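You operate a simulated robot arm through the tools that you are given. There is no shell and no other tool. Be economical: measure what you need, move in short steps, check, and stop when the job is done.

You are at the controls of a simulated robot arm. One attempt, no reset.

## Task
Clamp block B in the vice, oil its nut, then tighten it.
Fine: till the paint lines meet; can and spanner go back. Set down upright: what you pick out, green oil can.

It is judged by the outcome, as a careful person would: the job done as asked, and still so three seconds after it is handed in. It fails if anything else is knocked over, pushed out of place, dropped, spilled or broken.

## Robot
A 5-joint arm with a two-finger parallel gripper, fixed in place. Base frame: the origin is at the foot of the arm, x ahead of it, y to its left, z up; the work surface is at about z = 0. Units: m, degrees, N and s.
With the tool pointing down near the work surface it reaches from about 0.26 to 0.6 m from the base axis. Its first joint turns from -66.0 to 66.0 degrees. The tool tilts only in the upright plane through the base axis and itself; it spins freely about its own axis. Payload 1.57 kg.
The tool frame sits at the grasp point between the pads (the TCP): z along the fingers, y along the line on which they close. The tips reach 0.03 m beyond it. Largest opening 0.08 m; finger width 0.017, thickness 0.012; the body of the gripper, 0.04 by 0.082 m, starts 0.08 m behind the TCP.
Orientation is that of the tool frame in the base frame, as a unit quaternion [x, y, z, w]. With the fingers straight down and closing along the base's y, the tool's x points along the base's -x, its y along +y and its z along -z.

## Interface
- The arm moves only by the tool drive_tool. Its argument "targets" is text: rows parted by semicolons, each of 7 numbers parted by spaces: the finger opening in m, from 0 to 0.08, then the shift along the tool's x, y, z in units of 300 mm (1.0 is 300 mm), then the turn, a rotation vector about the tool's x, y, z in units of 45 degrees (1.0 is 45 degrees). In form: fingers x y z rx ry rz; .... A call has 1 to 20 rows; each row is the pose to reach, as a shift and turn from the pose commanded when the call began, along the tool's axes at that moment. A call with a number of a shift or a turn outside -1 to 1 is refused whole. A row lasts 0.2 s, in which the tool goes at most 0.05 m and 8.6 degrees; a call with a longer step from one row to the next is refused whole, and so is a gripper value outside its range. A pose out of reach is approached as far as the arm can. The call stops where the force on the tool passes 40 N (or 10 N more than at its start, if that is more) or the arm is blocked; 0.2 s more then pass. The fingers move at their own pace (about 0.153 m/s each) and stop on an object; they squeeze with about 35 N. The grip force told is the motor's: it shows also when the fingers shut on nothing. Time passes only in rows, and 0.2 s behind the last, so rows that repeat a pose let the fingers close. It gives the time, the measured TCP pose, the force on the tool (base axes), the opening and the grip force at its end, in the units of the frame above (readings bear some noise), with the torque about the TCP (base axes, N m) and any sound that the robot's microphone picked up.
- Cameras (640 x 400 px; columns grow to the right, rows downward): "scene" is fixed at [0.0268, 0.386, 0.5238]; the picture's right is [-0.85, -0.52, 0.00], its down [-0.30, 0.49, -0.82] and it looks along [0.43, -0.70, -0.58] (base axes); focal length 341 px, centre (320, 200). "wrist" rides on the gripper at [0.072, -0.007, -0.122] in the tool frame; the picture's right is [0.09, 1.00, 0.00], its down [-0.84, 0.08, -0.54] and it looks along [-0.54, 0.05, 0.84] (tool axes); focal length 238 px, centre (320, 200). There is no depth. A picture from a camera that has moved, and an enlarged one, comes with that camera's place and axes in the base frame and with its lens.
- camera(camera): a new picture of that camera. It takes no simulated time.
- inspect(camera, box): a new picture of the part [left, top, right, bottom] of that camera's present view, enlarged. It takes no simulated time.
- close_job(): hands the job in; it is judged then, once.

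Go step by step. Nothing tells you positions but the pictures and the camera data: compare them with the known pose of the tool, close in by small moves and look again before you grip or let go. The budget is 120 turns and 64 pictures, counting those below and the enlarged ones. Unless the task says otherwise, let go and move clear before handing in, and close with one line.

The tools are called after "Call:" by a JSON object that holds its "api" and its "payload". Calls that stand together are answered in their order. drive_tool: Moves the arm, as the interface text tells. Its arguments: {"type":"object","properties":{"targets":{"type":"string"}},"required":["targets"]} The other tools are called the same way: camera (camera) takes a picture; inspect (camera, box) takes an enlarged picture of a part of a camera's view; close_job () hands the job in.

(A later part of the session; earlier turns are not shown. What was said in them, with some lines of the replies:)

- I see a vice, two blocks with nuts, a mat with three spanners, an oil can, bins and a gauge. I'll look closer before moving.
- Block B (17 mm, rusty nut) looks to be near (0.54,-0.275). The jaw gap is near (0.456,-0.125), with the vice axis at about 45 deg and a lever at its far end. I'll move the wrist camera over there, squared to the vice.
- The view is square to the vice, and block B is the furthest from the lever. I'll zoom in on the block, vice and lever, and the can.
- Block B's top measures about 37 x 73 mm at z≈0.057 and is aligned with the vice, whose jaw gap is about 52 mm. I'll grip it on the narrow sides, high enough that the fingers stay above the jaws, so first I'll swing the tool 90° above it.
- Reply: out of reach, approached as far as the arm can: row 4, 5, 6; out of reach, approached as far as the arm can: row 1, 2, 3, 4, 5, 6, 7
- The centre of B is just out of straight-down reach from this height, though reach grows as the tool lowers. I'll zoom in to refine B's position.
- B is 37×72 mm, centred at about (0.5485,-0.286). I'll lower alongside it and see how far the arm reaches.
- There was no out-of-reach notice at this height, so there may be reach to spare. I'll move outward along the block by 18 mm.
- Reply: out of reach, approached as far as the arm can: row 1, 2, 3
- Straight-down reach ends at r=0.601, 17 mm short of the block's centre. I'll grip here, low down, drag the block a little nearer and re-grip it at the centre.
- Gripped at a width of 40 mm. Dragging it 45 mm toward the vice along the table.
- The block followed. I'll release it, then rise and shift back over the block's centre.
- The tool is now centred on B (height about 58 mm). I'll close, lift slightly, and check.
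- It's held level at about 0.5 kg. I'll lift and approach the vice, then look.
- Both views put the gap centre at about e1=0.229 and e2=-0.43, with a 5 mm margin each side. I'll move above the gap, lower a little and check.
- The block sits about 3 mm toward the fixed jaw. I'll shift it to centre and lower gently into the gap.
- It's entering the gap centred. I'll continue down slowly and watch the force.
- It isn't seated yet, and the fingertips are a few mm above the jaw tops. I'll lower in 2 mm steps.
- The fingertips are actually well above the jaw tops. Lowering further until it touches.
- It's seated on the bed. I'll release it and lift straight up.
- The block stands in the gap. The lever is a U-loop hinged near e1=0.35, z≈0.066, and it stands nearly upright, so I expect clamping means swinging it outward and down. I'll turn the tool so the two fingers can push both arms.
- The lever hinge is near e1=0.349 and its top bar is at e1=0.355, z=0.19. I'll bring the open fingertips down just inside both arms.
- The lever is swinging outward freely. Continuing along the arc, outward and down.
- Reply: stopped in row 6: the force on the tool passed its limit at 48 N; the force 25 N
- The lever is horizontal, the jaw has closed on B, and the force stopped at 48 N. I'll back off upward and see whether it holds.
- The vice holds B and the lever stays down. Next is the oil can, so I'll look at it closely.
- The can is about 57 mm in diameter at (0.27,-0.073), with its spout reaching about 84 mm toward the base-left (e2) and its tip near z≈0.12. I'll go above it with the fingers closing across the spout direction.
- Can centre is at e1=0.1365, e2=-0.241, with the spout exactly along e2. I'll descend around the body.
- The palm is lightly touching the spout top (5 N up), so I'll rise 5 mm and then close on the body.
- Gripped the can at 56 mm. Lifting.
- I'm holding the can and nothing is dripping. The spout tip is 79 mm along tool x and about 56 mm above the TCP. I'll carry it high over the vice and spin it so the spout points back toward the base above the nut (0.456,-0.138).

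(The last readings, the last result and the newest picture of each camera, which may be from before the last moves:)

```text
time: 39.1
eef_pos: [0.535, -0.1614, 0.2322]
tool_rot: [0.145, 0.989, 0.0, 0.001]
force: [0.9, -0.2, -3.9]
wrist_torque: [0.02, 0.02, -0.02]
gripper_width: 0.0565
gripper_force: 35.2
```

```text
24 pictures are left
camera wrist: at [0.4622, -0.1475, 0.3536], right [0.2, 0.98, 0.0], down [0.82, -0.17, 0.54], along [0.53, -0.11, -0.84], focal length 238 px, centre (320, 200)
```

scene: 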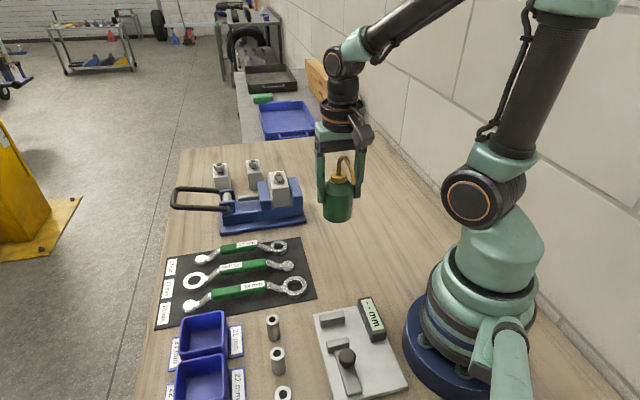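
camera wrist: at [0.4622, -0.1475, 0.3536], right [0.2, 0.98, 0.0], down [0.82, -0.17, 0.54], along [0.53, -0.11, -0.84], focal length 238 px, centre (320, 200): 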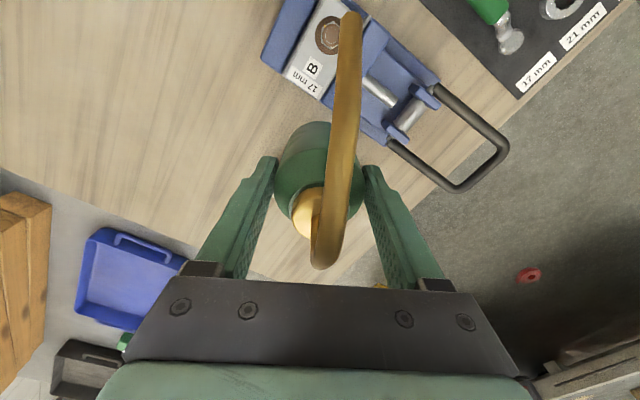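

The tip lines up over the nut. I'll tilt the can outward-bottom, tip down, while lowering and keeping the tip above the nut.

Call:
{"api": "drive_tool", "payload": {"targets": "0.045 0 0 0.1 0 0 0; 0.045 0 0 0.2 0 0 0; 0.045 -0.012 0 0.23 0 -0.09 0; 0.045 -0.023 0 0.25 0 -0.178 0; 0.045 -0.033 0 0.26 0 -0.267 0; 0.045 -0.041 0 0.27 0 -0.356 0; 0.045 -0.041 0 0.27 0 -0.356 0"}}

Call:
{"api": "camera", "payload": {"camera": "wrist"}}

```text
time: 40.7
eef_pos: [0.5442, -0.1634, 0.1504]
tool_rot: [0.144, 0.979, -0.02, 0.14]
force: [-0.6, 0.2, -3.1]
wrist_torque: [0.05, 0.06, 0.01]
gripper_width: 0.0566
gripper_force: 34.9
```

```text
23 pictures are left
camera wrist: at [0.4436, -0.1412, 0.2482], right [0.2, 0.98, -0.03], down [0.65, -0.11, 0.75], along [0.74, -0.17, -0.66], focal length 238 px, centre (320, 200)
```

wrist: 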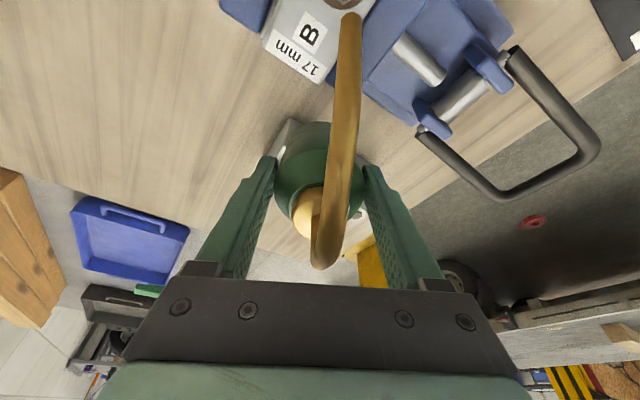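

No flow yet at 16°. I'll increase to 30° with the tip about 3 cm above the nut.

Call:
{"api": "drive_tool", "payload": {"targets": "0.045 -0.006 0 0.009 0 -0.16 0; 0.045 -0.012 0 0.017 0 -0.311 0; 0.045 -0.012 0 0.017 0 -0.311 0; 0.045 -0.012 0 0.017 0 -0.311 0"}}

Call:
{"api": "inspect", "payload": {"camera": "scene", "box": [220, 110, 340, 220]}}

```text
time: 41.7
eef_pos: [0.5482, -0.1648, 0.1489]
tool_rot: [0.14, 0.955, -0.038, 0.257]
force: [0.1, 0.4, -3.1]
wrist_torque: [-0.02, 0.06, 0.01]
gripper_width: 0.0564
gripper_force: 34.5
```

```text
3.64 times, centred on (280, 165) of scene
camera zoom: at [0.0268, 0.386, 0.5238], right [-0.85, -0.52, 0.0], down [-0.3, 0.49, -0.82], along [0.43, -0.7, -0.58], focal length 1241 px, centre (466, 327)
```

zoom: 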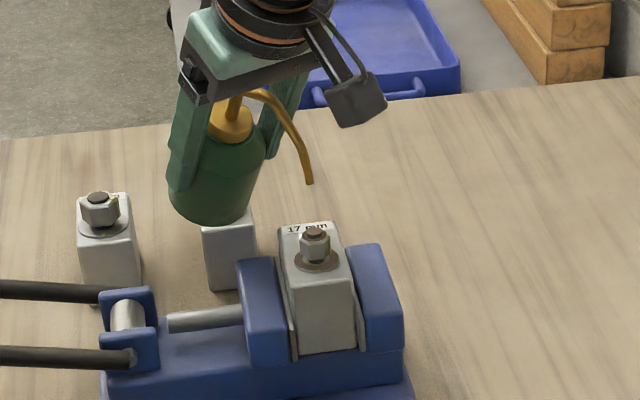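

The tip is straight above the nut, about 4 cm up, and nothing is flowing yet. I'll tilt on to 50°.

Call:
{"api": "drive_tool", "payload": {"targets": "0.045 -0.009 0 -0.02 0 -0.15 0; 0.045 -0.018 0 -0.043 0 -0.3 0; 0.045 -0.027 0 -0.065 0 -0.444 0; 0.045 -0.027 0 -0.065 0 -0.444 0; 0.045 -0.027 0 -0.065 0 -0.444 0"}}

Call:
{"api": "inspect", "payload": {"camera": "scene", "box": [220, 110, 340, 220]}}

```text
time: 42.9
eef_pos: [0.5442, -0.1653, 0.1695]
tool_rot: [0.132, 0.896, -0.062, 0.42]
force: [1.0, 0.0, -4.0]
wrist_torque: [0.02, 0.08, 0.0]
gripper_width: 0.0564
gripper_force: 35.8
```

```text
3.64 times, centred on (280, 165) of scene
camera zoom: at [0.0268, 0.386, 0.5238], right [-0.85, -0.52, 0.0], down [-0.3, 0.49, -0.82], along [0.43, -0.7, -0.58], focal length 1241 px, centre (466, 327)
```

zoom: 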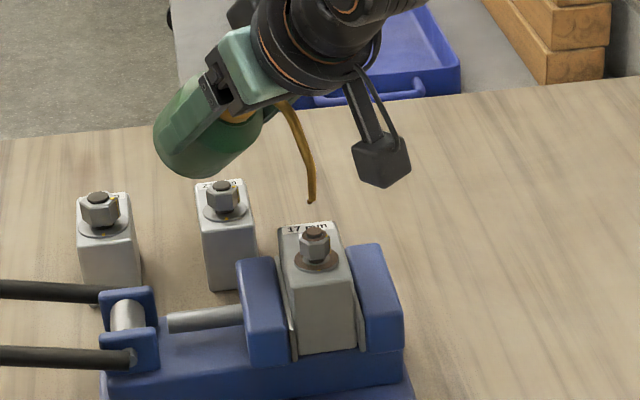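

At about 50° a drop seems to be forming at the tip. I'll wait a little and check from the wrist too.

Call:
{"api": "drive_tool", "payload": {"targets": "0.045 0 0 0 0 0 0; 0.045 0 0 0 0 0 0; 0.045 0 0 0 0 0 0"}}

Call:
{"api": "inspect", "payload": {"camera": "scene", "box": [270, 150, 320, 190]}}

Call:
{"api": "camera", "payload": {"camera": "wrist"}}

```text
time: 43.7
eef_pos: [0.5444, -0.1651, 0.1691]
tool_rot: [0.132, 0.897, -0.062, 0.418]
force: [-0.2, -0.2, -3.1]
wrist_torque: [0.02, 0.09, -0.02]
gripper_width: 0.0563
gripper_force: 34.5
```

```text
10.00 times, centred on (295, 170) of scene
camera zoom: at [0.0268, 0.386, 0.5238], right [-0.85, -0.52, 0.0], down [-0.3, 0.49, -0.82], along [0.43, -0.7, -0.58], focal length 3413 px, centre (570, 500)
```

zoom: 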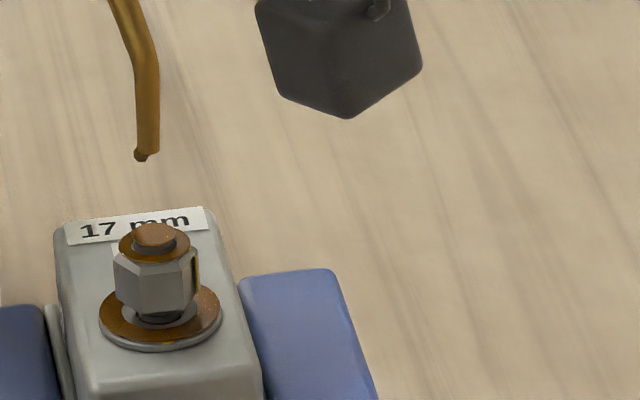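

```text
19 pictures are left
camera wrist: at [0.4093, -0.1314, 0.1919], right [0.23, 0.97, -0.07], down [0.14, 0.04, 0.99], along [0.96, -0.24, -0.12], focal length 238 px, centre (320, 200)
```

wrist: 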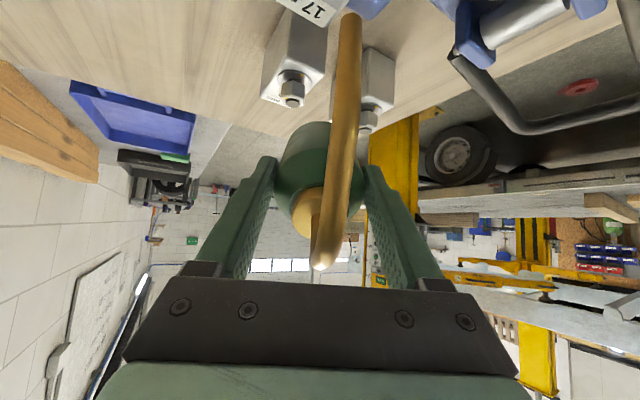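

The nut top and washer look wetter and more amber. I'll hold another 0.8 s and compare.

Call:
{"api": "drive_tool", "payload": {"targets": "0.045 0 0 0 0 0 0; 0.045 0 0 0 0 0 0; 0.045 0 0 0 0 0 0"}}

Call:
{"api": "inspect", "payload": {"camera": "scene", "box": [270, 150, 320, 190]}}

```text
time: 44.5
eef_pos: [0.546, -0.1656, 0.1688]
tool_rot: [0.132, 0.896, -0.063, 0.419]
force: [-0.2, -0.3, -3.2]
wrist_torque: [0.01, 0.08, -0.02]
gripper_width: 0.0565
gripper_force: 34.6
```

```text
10.00 times, centred on (295, 170) of scene
camera zoom: at [0.0268, 0.386, 0.5238], right [-0.85, -0.52, 0.0], down [-0.3, 0.49, -0.82], along [0.43, -0.7, -0.58], focal length 3413 px, centre (570, 500)
```

zoom: 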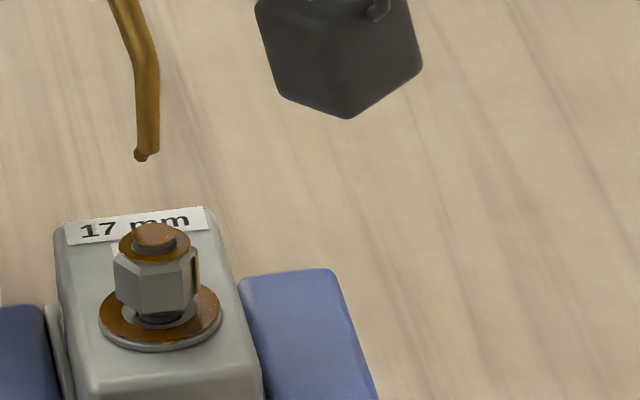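

The drop hangs steady, and the nut top and washer show an oily sheen compared with before, so it's oiled. I'll turn the can upright while still over the nut, then raise it.

Call:
{"api": "drive_tool", "payload": {"targets": "0.045 0 0 0 0 0.16 0; 0.045 0 0 0 0 0.32 0; 0.045 0.005 0 -0.006 0 0.48 0; 0.045 0.005 0 -0.006 0 0.64 0; 0.045 0.005 0 -0.006 0 0.756 0; 0.045 0.005 0 -0.006 0 0.756 0; 0.045 0.005 0 -0.006 0 0.756 0"}}

Call:
{"api": "drive_tool", "payload": {"targets": "0.045 -0.01 0 -0.07 0 0.12 0; 0.045 -0.02 0 -0.14 0 0.24 0; 0.045 -0.03 0 -0.21 0 0.356 0; 0.045 -0.036 0 -0.274 0 0.356 0; 0.045 -0.036 0 -0.274 0 0.356 0"}}

```text
time: 46.1
eef_pos: [0.5438, -0.163, 0.1697]
tool_rot: [0.144, 0.98, -0.021, 0.138]
force: [-0.6, 0.5, -3.4]
wrist_torque: [-0.02, 0.05, -0.01]
gripper_width: 0.0565
gripper_force: 35.5
```

```text
time: 47.3
eef_pos: [0.532, -0.1595, 0.2532]
tool_rot: [0.145, 0.989, 0.0, 0.0]
force: [0.1, 0.5, -3.4]
wrist_torque: [0.0, 0.01, -0.02]
gripper_width: 0.0565
gripper_force: 34.7
```

Upright again. Carrying the can back to its original spot.

Call:
{"api": "drive_tool", "payload": {"targets": "0.045 0.13 0.003 0 0 0 0.09; 0.045 0.26 0.006 0 0 0 0.18; 0.045 0.39 0.009 0 0 0 0.27; 0.045 0.52 0.012 0 0 0 0.36; 0.045 0.65 0.015 0 0 0 0.45; 0.045 0.78 0.018 0 0 0 0.54; 0.045 0.929 0.021 0 0 0 0.627; 0.045 0.929 0.021 0.1 0 0 0.627; 0.045 0.929 0.021 0.2 0 0 0.627; 0.045 0.929 0.021 0.3 0 0 0.627; 0.045 0.929 0.021 0.4 0 0 0.627; 0.045 0.929 0.021 0.5 0 0 0.627; 0.045 0.929 0.021 0.57 0 0 0.627; 0.045 0.929 0.021 0.57 0 0 0.627"}}

```text
time: 50.3
eef_pos: [0.2659, -0.0724, 0.0808]
tool_rot: [0.382, 0.924, 0.0, 0.0]
force: [-0.5, 0.3, -3.3]
wrist_torque: [0.03, 0.01, 0.01]
gripper_width: 0.0564
gripper_force: 35.0
```

Right over its place, 14 mm up. Lowering gently until it touches.

Call:
{"api": "drive_tool", "payload": {"targets": "0.045 0 0 0.02 0 0 0; 0.045 0 0 0.035 0 0 0; 0.045 0 0 0.042 0 0 0; 0.045 0 0 0.047 0 0 0; 0.045 0 0 0.047 0 0 0"}}

```text
time: 51.5
eef_pos: [0.2677, -0.0745, 0.0662]
tool_rot: [0.382, 0.924, 0.0, 0.002]
force: [-6.8, 3.2, 27.1]
wrist_torque: [-0.15, 0.18, 0.0]
gripper_width: 0.0563
gripper_force: 35.1
```

It's on the table. I'll ease off, open, and rise straight up.

Call:
{"api": "drive_tool", "payload": {"targets": "0.045 0 0 -0.004 0 0 0; 0.06 0 0 -0.004 0 0 0; 0.08 0 0 -0.004 0 0 0; 0.08 0 0 -0.004 0 0 0; 0.08 0 0 -0.1 0 0 0; 0.08 0 0 -0.2 0 0 0; 0.08 0 0 -0.3 0 0 0; 0.08 0 0 -0.45 0 0 0; 0.08 0 0 -0.6 0 0 0; 0.08 0 0 -0.7 0 0 0"}}

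Call:
{"api": "camera", "payload": {"camera": "wrist"}}

```text
time: 53.7
eef_pos: [0.2667, -0.0732, 0.2753]
tool_rot: [0.381, 0.925, -0.001, 0.001]
force: [-0.3, 0.2, 0.4]
wrist_torque: [-0.01, -0.01, -0.04]
gripper_width: 0.0798
gripper_force: 0.0
```

```text
17 pictures are left
camera wrist: at [0.2103, -0.0283, 0.3977], right [0.64, 0.77, 0.0], down [0.65, -0.54, 0.54], along [0.42, -0.35, -0.84], focal length 238 px, centre (320, 200)
```

wrist: 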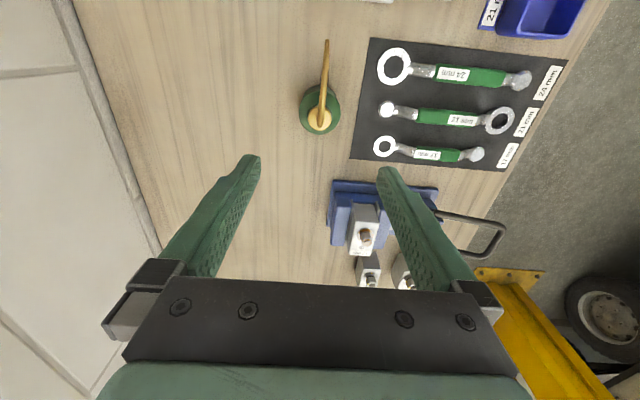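

The can is back upright in place. I'll zoom in on the nut's paint marks and the 17 mm spanner from here.

Call:
{"api": "inspect", "payload": {"camera": "wrist", "box": [345, 215, 385, 255]}}

Call:
{"api": "inspect", "payload": {"camera": "wrist", "box": [360, 120, 500, 180]}}

```text
10.00 times, centred on (365, 235) of wrist
camera zoom: at [0.2103, -0.0283, 0.3977], right [0.64, 0.77, 0.0], down [0.65, -0.54, 0.54], along [0.42, -0.35, -0.84], focal length 2384 px, centre (-130, -150)
```

zoom: 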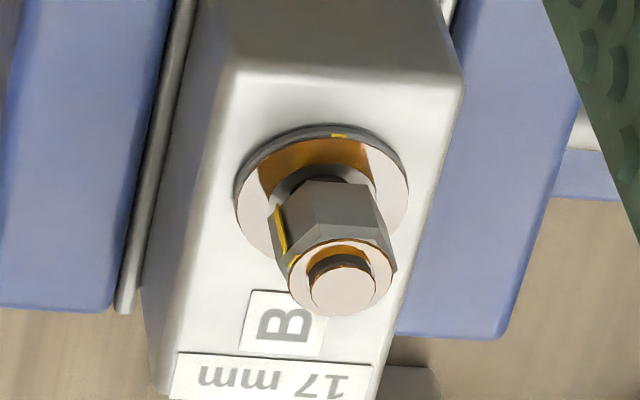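

```text
4.57 times, centred on (430, 150) of wrist
camera zoom: at [0.2103, -0.0283, 0.3977], right [0.64, 0.77, 0.0], down [0.65, -0.54, 0.54], along [0.42, -0.35, -0.84], focal length 1090 px, centre (-183, 429)
```

zoom: 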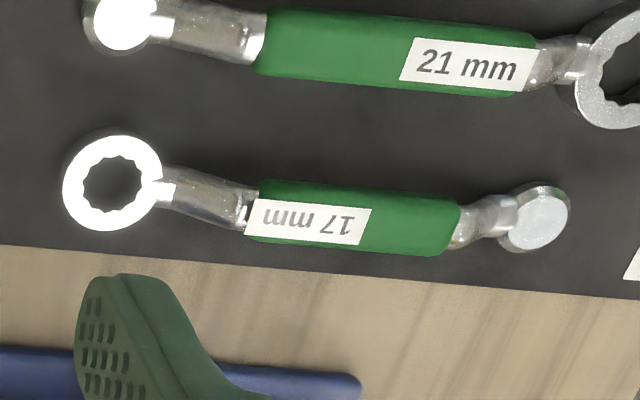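

The nut is visibly oily. The washer mark points along +e2 and the nut mark sits about 60° anticlockwise of it. The 17 mm spanner lies along e1 (ring at e1≈0.250, handle centre ≈0.337, e2≈-0.301), so I'll go above its handle.

Call:
{"api": "drive_tool", "payload": {"targets": "0.08 -0.03 0.11 0 0 0 -0.167; 0.07 -0.06 0.22 0 0 0 -0.333; 0.06 -0.1 0.33 0 0 0 -0.5; 0.05 -0.14 0.44 0 0 0 -0.667; 0.045 -0.17 0.55 0 0 0 -0.833; 0.045 -0.205 0.661 0 0 0 -1"}}

Call:
{"api": "drive_tool", "payload": {"targets": "0.045 0 0 0.05 0 0 -0.167; 0.045 0 0 0.1 0 0 -0.333; 0.045 0 0 0.2 0 0 -0.5; 0.045 0 0 0.3 0 0 -0.667; 0.045 0 0 0.4 0 0 -0.833; 0.045 0 0 0.5 0 0 -1; 0.045 0 0 0.5 0 0 -1"}}

Call:
{"api": "camera", "payload": {"camera": "wrist"}}

```text
time: 55.1
eef_pos: [0.4515, 0.0234, 0.2765]
tool_rot: [-0.002, 1.0, 0.0, 0.001]
force: [0.2, 0.3, -0.1]
wrist_torque: [0.01, -0.01, -0.04]
gripper_width: 0.045
gripper_force: 0.0
```

```text
time: 56.7
eef_pos: [0.4506, 0.0242, 0.1265]
tool_rot: [-0.384, 0.923, 0.0, 0.002]
force: [-0.6, -0.3, 0.2]
wrist_torque: [0.01, -0.02, 0.02]
gripper_width: 0.045
gripper_force: 0.0
```

```text
14 pictures are left
camera wrist: at [0.404, -0.032, 0.248], right [-0.77, 0.64, 0.0], down [0.53, 0.65, 0.54], along [0.35, 0.42, -0.84], focal length 238 px, centre (320, 200)
```

wrist: 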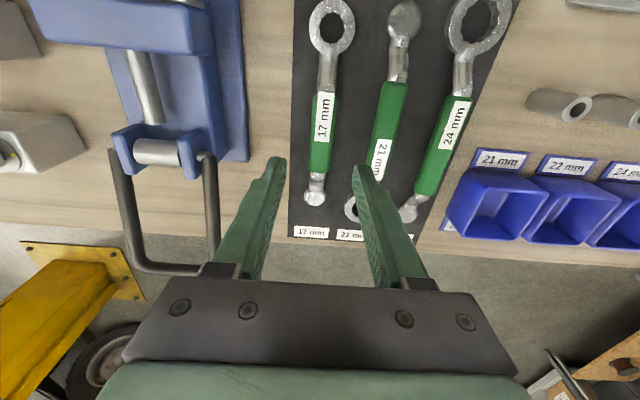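

The TCP is right over the handle of the 17 mm spanner. Descending and gripping.

Call:
{"api": "drive_tool", "payload": {"targets": "0.045 0 0 0.1 0 0 0; 0.045 0 0 0.2 0 0 0; 0.045 0 0 0.288 0 0 0; 0.045 0 0 0.288 0 0 0; 0.005 0 0 0.288 0 0 0; 0.005 0 0 0.288 0 0 0; 0.005 0 0 0.288 0 0 0"}}

```text
time: 58.3
eef_pos: [0.4506, 0.0225, 0.0394]
tool_rot: [-0.383, 0.924, -0.001, 0.001]
force: [0.1, -0.6, 0.0]
wrist_torque: [-0.02, -0.03, 0.02]
gripper_width: 0.021
gripper_force: 34.8
```

Gripped. I'll lift it and carry the ring above the nut.

Call:
{"api": "drive_tool", "payload": {"targets": "0.005 0 0 -0.05 0 0 0; 0.005 0 0 -0.15 0 0 0; 0.005 0 0 -0.3 0 0 0; 0.005 0 0 -0.45 0 0 0; 0.005 0 -0.08 -0.535 0 0 0; 0.005 0.03 -0.2 -0.535 0 0 0; 0.005 0.06 -0.32 -0.535 0 0 0; 0.005 0.0767 -0.393 -0.535 0 0 0; 0.005 0.0767 -0.393 -0.535 0 0 0"}}

Call:
{"api": "inspect", "payload": {"camera": "wrist", "box": [270, 0, 390, 120]}}

Call:
{"api": "inspect", "payload": {"camera": "scene", "box": [250, 130, 320, 190]}}

```text
time: 60.3
eef_pos: [0.5177, -0.0765, 0.1994]
tool_rot: [-0.384, 0.923, 0.0, 0.002]
force: [-0.1, 0.9, -2.3]
wrist_torque: [0.04, -0.01, 0.01]
gripper_width: 0.0212
gripper_force: 34.2
```

```text
3.33 times, centred on (330, 60) of wrist
camera zoom: at [0.4713, -0.1326, 0.3219], right [-0.77, 0.64, 0.0], down [0.53, 0.65, 0.54], along [0.35, 0.42, -0.84], focal length 794 px, centre (287, 667)
```

zoom: 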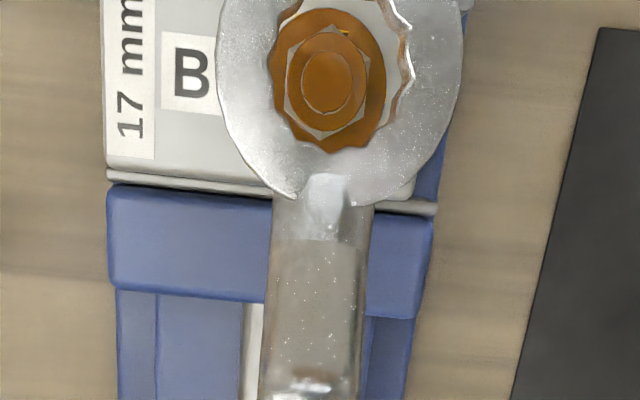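

```text
6.67 times, centred on (285, 160) of scene
camera zoom: at [0.0268, 0.386, 0.5238], right [-0.85, -0.52, 0.0], down [-0.3, 0.49, -0.82], along [0.43, -0.7, -0.58], focal length 2275 px, centre (553, 467)
```

zoom: 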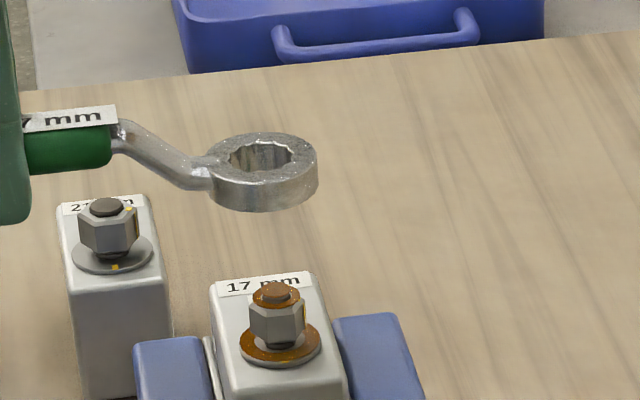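

The ring is nearly over the nut and its 12 points line up with the hex. I'll lower to just above the bolt end and re-check the centring.

Call:
{"api": "drive_tool", "payload": {"targets": "0.005 0 0 0.04 0 0 0; 0.005 0 0 0.08 0 0 0; 0.005 0 0 0.08 0 0 0"}}

Call:
{"api": "inspect", "payload": {"camera": "wrist", "box": [290, 0, 370, 60]}}

Call:
{"api": "inspect", "payload": {"camera": "scene", "box": [260, 140, 320, 190]}}

```text
time: 61.1
eef_pos: [0.5173, -0.077, 0.1769]
tool_rot: [-0.384, 0.923, -0.001, 0.0]
force: [0.1, 0.3, -1.6]
wrist_torque: [-0.01, -0.01, 0.01]
gripper_width: 0.0216
gripper_force: 34.2
```

```text
6.67 times, centred on (330, 30) of wrist
camera zoom: at [0.4711, -0.1325, 0.2983], right [-0.77, 0.64, 0.0], down [0.53, 0.65, 0.54], along [0.35, 0.42, -0.84], focal length 1589 px, centre (253, 1333)
```

zoom: 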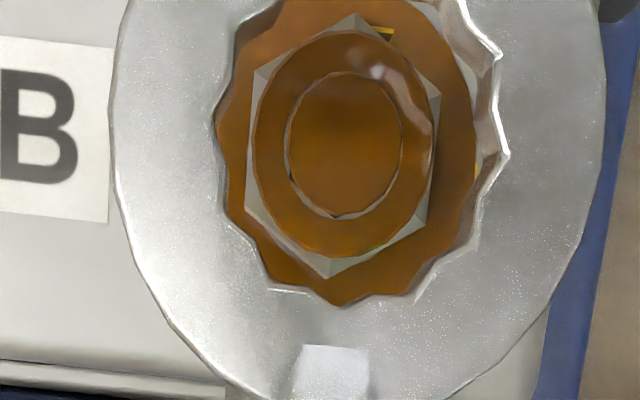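

```text
8.00 times, centred on (290, 165) of scene
camera zoom: at [0.0268, 0.386, 0.5238], right [-0.85, -0.52, 0.0], down [-0.3, 0.49, -0.82], along [0.43, -0.7, -0.58], focal length 2730 px, centre (560, 480)
```

zoom: 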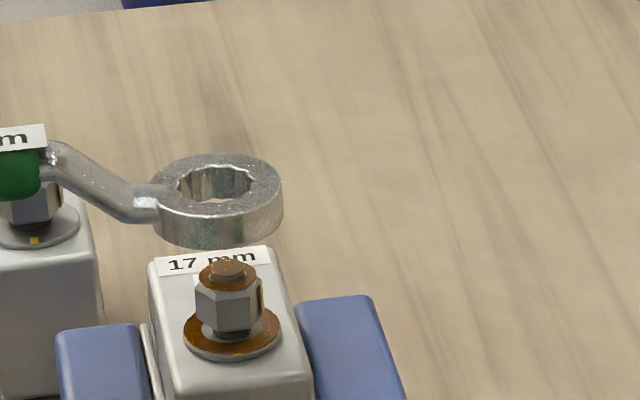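

The ring centre is about 1.8 mm toward +e1 of the nut. I'll correct that and lower slowly onto it.

Call:
{"api": "drive_tool", "payload": {"targets": "0.005 0.006 0 0 0 0 0; 0.005 0.006 0 0.02 0 0 0; 0.005 0.006 0 0.035 0 0 0; 0.005 0.006 0 0.045 0 0 0; 0.005 0.006 0 0.055 0 0 0; 0.005 0.006 0 0.055 0 0 0"}}

```text
time: 62.5
eef_pos: [0.5171, -0.0777, 0.1588]
tool_rot: [-0.383, 0.924, 0.0, 0.001]
force: [-0.1, -0.4, -1.9]
wrist_torque: [0.01, 0.01, 0.0]
gripper_width: 0.0215
gripper_force: 33.9
```

Call:
{"api": "drive_tool", "payload": {"targets": "0.005 0 0 0.01 0 0 0; 0.005 0 0 0.02 0 0 0; 0.005 0 0 0.03 0 0 0; 0.005 0 0 0.04 0 0 0; 0.005 0 0 0.05 0 0 0; 0.005 0 0 0.05 0 0 0"}}

Call:
{"api": "inspect", "payload": {"camera": "scene", "box": [250, 140, 320, 200]}}

```text
time: 63.9
eef_pos: [0.5164, -0.0795, 0.1457]
tool_rot: [-0.383, 0.924, 0.0, 0.0]
force: [-0.2, 0.4, -2.1]
wrist_torque: [-0.04, 0.0, -0.01]
gripper_width: 0.0217
gripper_force: 34.8
```

```text
6.67 times, centred on (285, 170) of scene
camera zoom: at [0.0268, 0.386, 0.5238], right [-0.85, -0.52, 0.0], down [-0.3, 0.49, -0.82], along [0.43, -0.7, -0.58], focal length 2275 px, centre (553, 400)
```

zoom: 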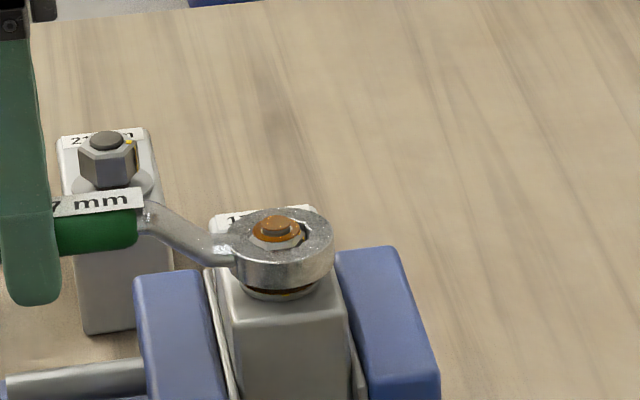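

The ring is seated around the nut. Turning clockwise 30° about the nut first.

Call:
{"api": "drive_tool", "payload": {"targets": "0.005 0.0011 -0.0244 0 0 0 0.111; 0.005 0.0043 -0.0486 0 0 0 0.222; 0.005 0.0095 -0.0725 0 0 0 0.333; 0.005 0.0169 -0.0958 0 0 0 0.444; 0.005 0.0262 -0.1183 0 0 0 0.556; 0.005 0.0375 -0.14 0 0 0 0.667; 0.005 0.0375 -0.14 0 0 0 0.667"}}

Call:
{"api": "inspect", "payload": {"camera": "scene", "box": [260, 150, 310, 190]}}

```text
time: 65.5
eef_pos: [0.5374, -0.1151, 0.1448]
tool_rot: [-0.13, 0.991, 0.0, 0.001]
force: [-0.2, 0.2, -2.1]
wrist_torque: [-0.03, 0.01, -0.04]
gripper_width: 0.0216
gripper_force: 34.7
```

```text
10.00 times, centred on (285, 170) of scene
camera zoom: at [0.0268, 0.386, 0.5238], right [-0.85, -0.52, 0.0], down [-0.3, 0.49, -0.82], along [0.43, -0.7, -0.58], focal length 3413 px, centre (670, 500)
```

zoom: 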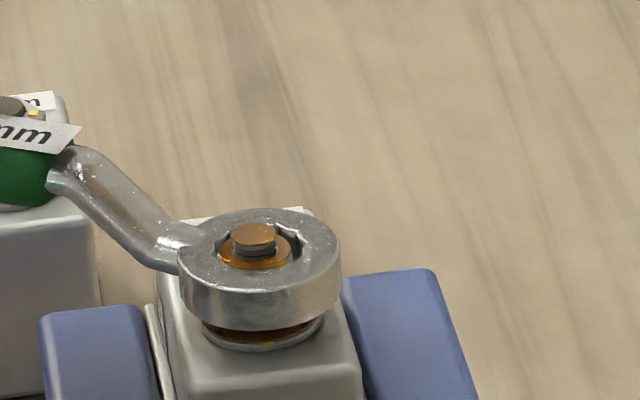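

No resistance yet. I'll turn another 20°, then read the marks from the wrist camera.

Call:
{"api": "drive_tool", "payload": {"targets": "0.005 0.0011 -0.0244 0 0 0 0.111; 0.005 0.0043 -0.0486 0 0 0 0.222; 0.005 0.0095 -0.0725 0 0 0 0.333; 0.005 0.0169 -0.0958 0 0 0 0.444; 0.005 0.0169 -0.0958 0 0 0 0.444"}}

Call:
{"api": "inspect", "payload": {"camera": "wrist", "box": [280, 0, 380, 75]}}

```text
time: 66.7
eef_pos: [0.5412, -0.1447, 0.1451]
tool_rot: [0.044, 0.999, 0.0, 0.001]
force: [-0.5, 0.8, -2.1]
wrist_torque: [0.07, 0.01, 0.17]
gripper_width: 0.0211
gripper_force: 34.4
```

```text
5.33 times, centred on (330, 38) of wrist
camera zoom: at [0.4679, -0.1453, 0.2664], right [-0.01, 1.0, 0.0], down [0.84, 0.0, 0.54], along [0.54, 0.0, -0.84], focal length 1271 px, centre (267, 1067)
```

zoom: 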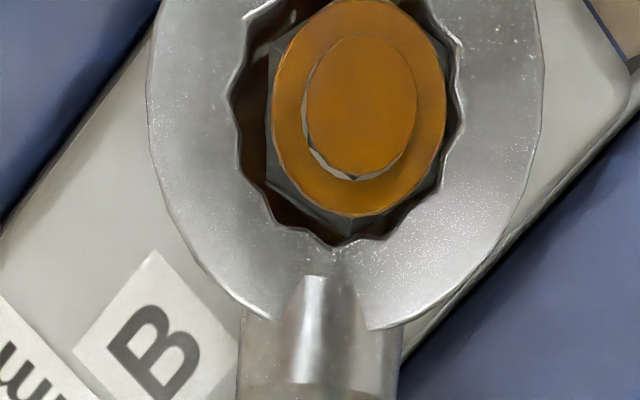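

Torque is starting to rise. I'll turn the last ~10°, for about 60° total.

Call:
{"api": "drive_tool", "payload": {"targets": "0.005 0.0003 -0.0122 0 0 0 0.056; 0.005 0.0011 -0.0244 0 0 0 0.111; 0.005 0.0025 -0.0366 0 0 0 0.167; 0.005 0.0043 -0.0486 0 0 0 0.222; 0.005 0.0043 -0.0486 0 0 0 0.222"}}

Call:
{"api": "inspect", "payload": {"camera": "scene", "box": [265, 150, 315, 190]}}

```text
time: 67.9
eef_pos: [0.5386, -0.158, 0.1448]
tool_rot: [0.13, 0.992, 0.0, -0.001]
force: [-0.1, 8.0, -4.3]
wrist_torque: [0.22, -0.15, -0.03]
gripper_width: 0.0211
gripper_force: 34.8
```

```text
10.00 times, centred on (290, 170) of scene
camera zoom: at [0.0268, 0.386, 0.5238], right [-0.85, -0.52, 0.0], down [-0.3, 0.49, -0.82], along [0.43, -0.7, -0.58], focal length 3413 px, centre (620, 500)
```

zoom: 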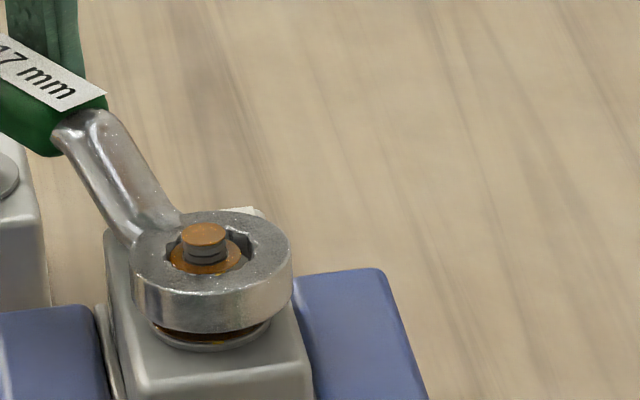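

There's now 8 N at the handle, so the nut is tightening. I'll ease back 2° and lift the ring to read the marks.

Call:
{"api": "drive_tool", "payload": {"targets": "0.005 0 0.0098 0 0 0 -0.044; 0.005 0 0.0098 -0.03 0 0 -0.044; 0.005 0 0.0098 -0.08 0 0 -0.044; 0.005 0 0.0098 -0.14 0 0 -0.044; 0.005 0 0.0098 -0.14 0 0 -0.044"}}

Call:
{"api": "inspect", "payload": {"camera": "scene", "box": [270, 155, 306, 185]}}

```text
time: 69.1
eef_pos: [0.5372, -0.1581, 0.1863]
tool_rot: [0.111, 0.994, -0.001, 0.001]
force: [-0.6, 0.7, -1.4]
wrist_torque: [-0.02, 0.01, 0.02]
gripper_width: 0.0214
gripper_force: 34.4
```

```text
13.33 times, centred on (288, 170) of scene
camera zoom: at [0.0268, 0.386, 0.5238], right [-0.85, -0.52, 0.0], down [-0.3, 0.49, -0.82], along [0.43, -0.7, -0.58], focal length 4550 px, centre (747, 600)
```

zoom: 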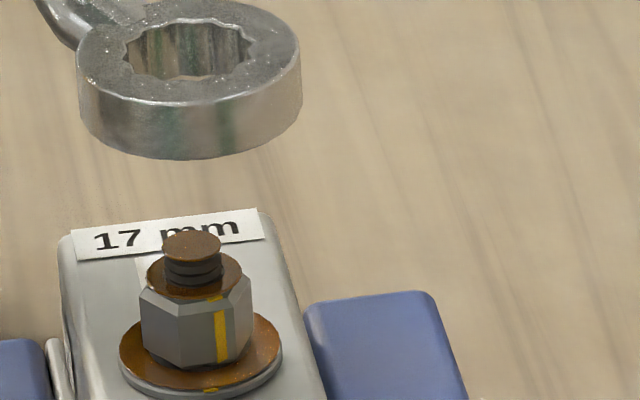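

The washer mark is at 90° and the nut mark now at about 110° (e-frame), so another ~20° clockwise is needed. The ring still lines up, so I'll lower it back on and turn.

Call:
{"api": "drive_tool", "payload": {"targets": "0.005 0 0 0.05 0 0 0; 0.005 0 0 0.08 0 0 0; 0.005 0 0 0.1 0 0 0; 0.005 0 0 0.12 0 0 0; 0.005 0 0 0.14 0 0 0; 0.005 0 0 0.14 0 0 0"}}

Call:
{"api": "drive_tool", "payload": {"targets": "0.005 0.0011 -0.0244 0 0 0 0.111; 0.005 0.0043 -0.0486 0 0 0 0.222; 0.005 0.0068 -0.0607 0 0 0 0.278; 0.005 0.0095 -0.0725 0 0 0 0.333; 0.005 0.0129 -0.0842 0 0 0 0.389; 0.005 0.0169 -0.0958 0 0 0 0.444; 0.005 0.0169 -0.0958 0 0 0 0.444"}}

```text
time: 70.5
eef_pos: [0.5387, -0.1567, 0.1445]
tool_rot: [0.113, 0.994, 0.0, 0.001]
force: [0.0, -0.3, -1.7]
wrist_torque: [0.04, -0.02, -0.02]
gripper_width: 0.0215
gripper_force: 34.0
```

```text
time: 72.1
eef_pos: [0.527, -0.1833, 0.1459]
tool_rot: [0.283, 0.959, -0.001, 0.0]
force: [1.8, 14.9, -3.7]
wrist_torque: [0.4, -0.24, -0.05]
gripper_width: 0.0213
gripper_force: 35.0
```

15 N at 78°. I'll turn another 2°, then ease off, lift and check.

Call:
{"api": "drive_tool", "payload": {"targets": "0.005 0.0001 -0.005 0 0 0 0.022; 0.005 0.0002 -0.0098 0 0 0 0.044; 0.005 0.0002 -0.0098 0 0 0 0.044; 0.005 0 0.005 0 0 0 -0.022; 0.005 0 0.005 -0.03 0 0 -0.022; 0.005 0 0.005 -0.08 0 0 -0.022; 0.005 0 0.005 -0.14 0 0 -0.022; 0.005 0 0.005 -0.14 0 0 -0.022"}}

Call:
{"api": "inspect", "payload": {"camera": "scene", "box": [270, 155, 306, 185]}}

```text
time: 73.9
eef_pos: [0.5275, -0.1803, 0.1882]
tool_rot: [0.274, 0.962, 0.0, 0.001]
force: [-0.6, -0.5, -0.7]
wrist_torque: [0.01, -0.01, 0.0]
gripper_width: 0.0216
gripper_force: 34.4
```

```text
13.33 times, centred on (288, 170) of scene
camera zoom: at [0.0268, 0.386, 0.5238], right [-0.85, -0.52, 0.0], down [-0.3, 0.49, -0.82], along [0.43, -0.7, -0.58], focal length 4550 px, centre (747, 600)
```

zoom: 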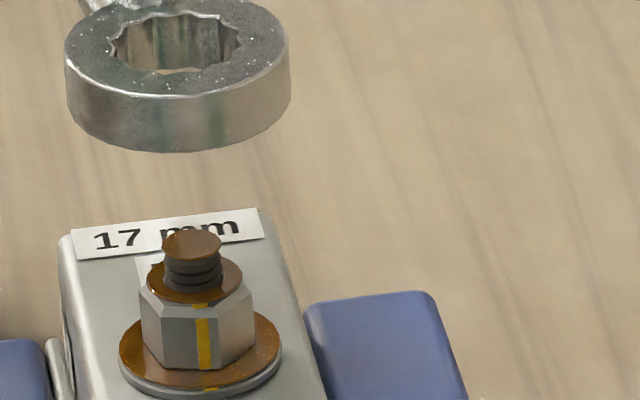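

The paint lines meet within about a degree. Now I'll return the spanner: raise it, rotate back and carry it to its place on the mat.

Call:
{"api": "drive_tool", "payload": {"targets": "0.005 0 0 -0.1 0 0 0; 0.005 0.057 0.044 -0.1 0 0 -0.17; 0.005 0.115 0.089 -0.1 0 0 -0.34; 0.005 0.172 0.133 -0.1 0 0 -0.51; 0.005 0.23 0.178 -0.1 0 0 -0.68; 0.005 0.287 0.222 -0.1 0 0 -0.853; 0.005 0.287 0.222 -0.1 0 0 -0.853"}}

Call:
{"api": "drive_tool", "payload": {"targets": "0.005 0.018 0.07 0 0 0 -0.17; 0.005 0.036 0.14 0 0 0 -0.34; 0.005 0.053 0.21 0 0 0 -0.51; 0.005 0.071 0.28 0 0 0 -0.68; 0.005 0.089 0.352 0 0 0 -0.853; 0.005 0.089 0.352 0 0 0 -0.853"}}

```text
time: 75.5
eef_pos: [0.4891, -0.0778, 0.2174]
tool_rot: [-0.057, 0.998, 0.0, 0.001]
force: [-0.7, -0.6, -1.4]
wrist_torque: [0.01, 0.02, 0.03]
gripper_width: 0.0214
gripper_force: 34.1
```

```text
time: 76.9
eef_pos: [0.4516, 0.0229, 0.2176]
tool_rot: [-0.382, 0.924, -0.001, 0.001]
force: [0.0, 0.2, -1.8]
wrist_torque: [0.01, -0.02, 0.0]
gripper_width: 0.0214
gripper_force: 34.2
```

Back over its place. Lowering to just above the mat and checking.

Call:
{"api": "drive_tool", "payload": {"targets": "0.005 0 0 0.1 0 0 0; 0.005 0 0 0.2 0 0 0; 0.005 0 0 0.3 0 0 0; 0.005 0 0 0.4 0 0 0; 0.005 0 0 0.5 0 0 0; 0.005 0 0 0.56 0 0 0; 0.005 0 0 0.56 0 0 0"}}

Call:
{"api": "camera", "payload": {"camera": "wrist"}}

```text
time: 78.5
eef_pos: [0.4539, 0.0203, 0.0485]
tool_rot: [-0.382, 0.924, -0.001, 0.001]
force: [-0.3, -0.3, -1.8]
wrist_torque: [0.01, 0.01, -0.03]
gripper_width: 0.0214
gripper_force: 34.7
```

```text
3 pictures are left
camera wrist: at [0.4065, -0.0355, 0.1701], right [-0.77, 0.64, 0.0], down [0.54, 0.65, 0.54], along [0.35, 0.42, -0.84], focal length 238 px, centre (320, 200)
```

wrist: 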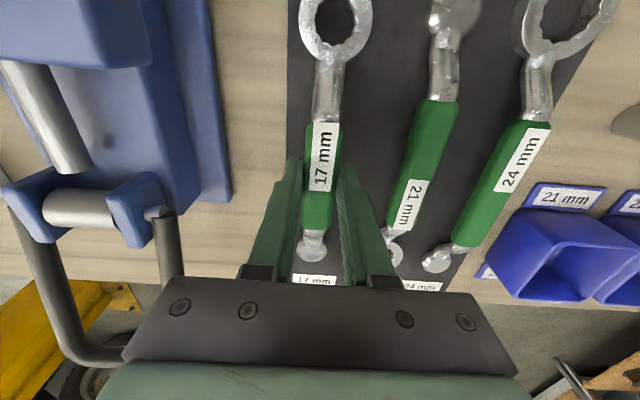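

On line with its place, about 4 mm toward the vice. I'll correct that, set it down and release.

Call:
{"api": "drive_tool", "payload": {"targets": "0.005 0 0.014 0 0 0 0; 0.005 0 0.014 0.015 0 0 0; 0.005 0 0.014 0.025 0 0 0; 0.005 0 0.014 0.03 0 0 0; 0.005 0 0.014 0.03 0 0 0"}}

```text
time: 79.7
eef_pos: [0.4485, 0.0246, 0.0396]
tool_rot: [-0.382, 0.924, 0.0, 0.001]
force: [0.7, 0.4, -1.2]
wrist_torque: [0.02, 0.01, -0.01]
gripper_width: 0.0215
gripper_force: 34.3
```

Call:
{"api": "drive_tool", "payload": {"targets": "0.005 0 0 0.003 0 0 0; 0.005 0 0 0.006 0 0 0; 0.005 0 0 0.006 0 0 0"}}

```text
time: 80.5
eef_pos: [0.4499, 0.0244, 0.0392]
tool_rot: [-0.381, 0.924, 0.0, 0.001]
force: [-9.3, -6.6, 29.7]
wrist_torque: [-0.33, 0.52, 0.0]
gripper_width: 0.0213
gripper_force: 34.3
```

It's touching the mat. I'll ease off, open, and rise straight up.

Call:
{"api": "drive_tool", "payload": {"targets": "0.005 0 0 -0.004 0 0 0; 0.03 0 0 -0.004 0 0 0; 0.045 0 0 -0.004 0 0 0; 0.045 0 0 -0.004 0 0 0; 0.045 0 0 -0.1 0 0 0; 0.045 0 0 -0.25 0 0 0; 0.045 0 0 -0.4 0 0 0; 0.045 0 0 -0.55 0 0 0; 0.045 0 0 -0.7 0 0 0; 0.045 0 0 -0.7 0 0 0"}}

Call:
{"api": "camera", "payload": {"camera": "scene"}}

```text
time: 82.7
eef_pos: [0.4476, 0.0242, 0.2486]
tool_rot: [-0.382, 0.924, 0.0, 0.001]
force: [-0.4, -0.1, -0.3]
wrist_torque: [0.0, 0.0, 0.0]
gripper_width: 0.0449
gripper_force: 0.1
```

```text
2 pictures are left
```

scene: 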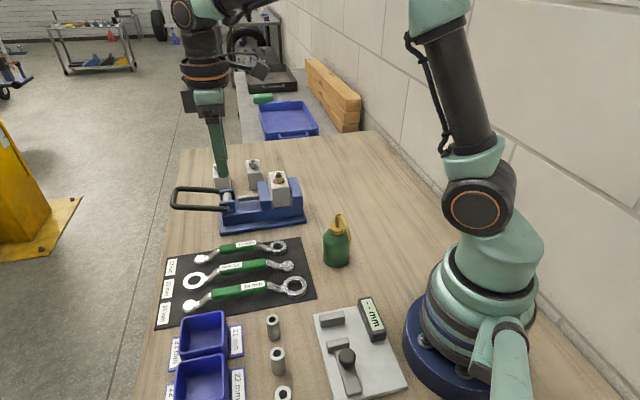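

Everything is in place: B clamped with the lever down, can upright, spanner back on the mat, arm clear. One last look at the marks before handing in.

Call:
{"api": "inspect", "payload": {"camera": "scene", "box": [260, 160, 300, 195]}}

```text
11.43 times, centred on (280, 178) of scene
camera zoom: at [0.0268, 0.386, 0.5238], right [-0.85, -0.52, 0.0], down [-0.3, 0.49, -0.82], along [0.43, -0.7, -0.58], focal length 3900 px, centre (777, 457)
```

zoom: 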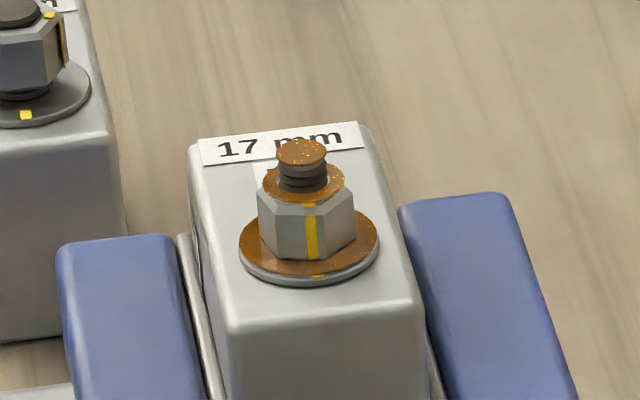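

The nut and washer marks line up, so I'm handing the job in.

Call:
{"api": "close_job", "payload": {}}

```text
The job is handed in.
```

Block B is clamped in the vice, its nut is oiled and tightened until the paint lines meet, and the oil can (upright) and 17 mm spanner are back in their places.
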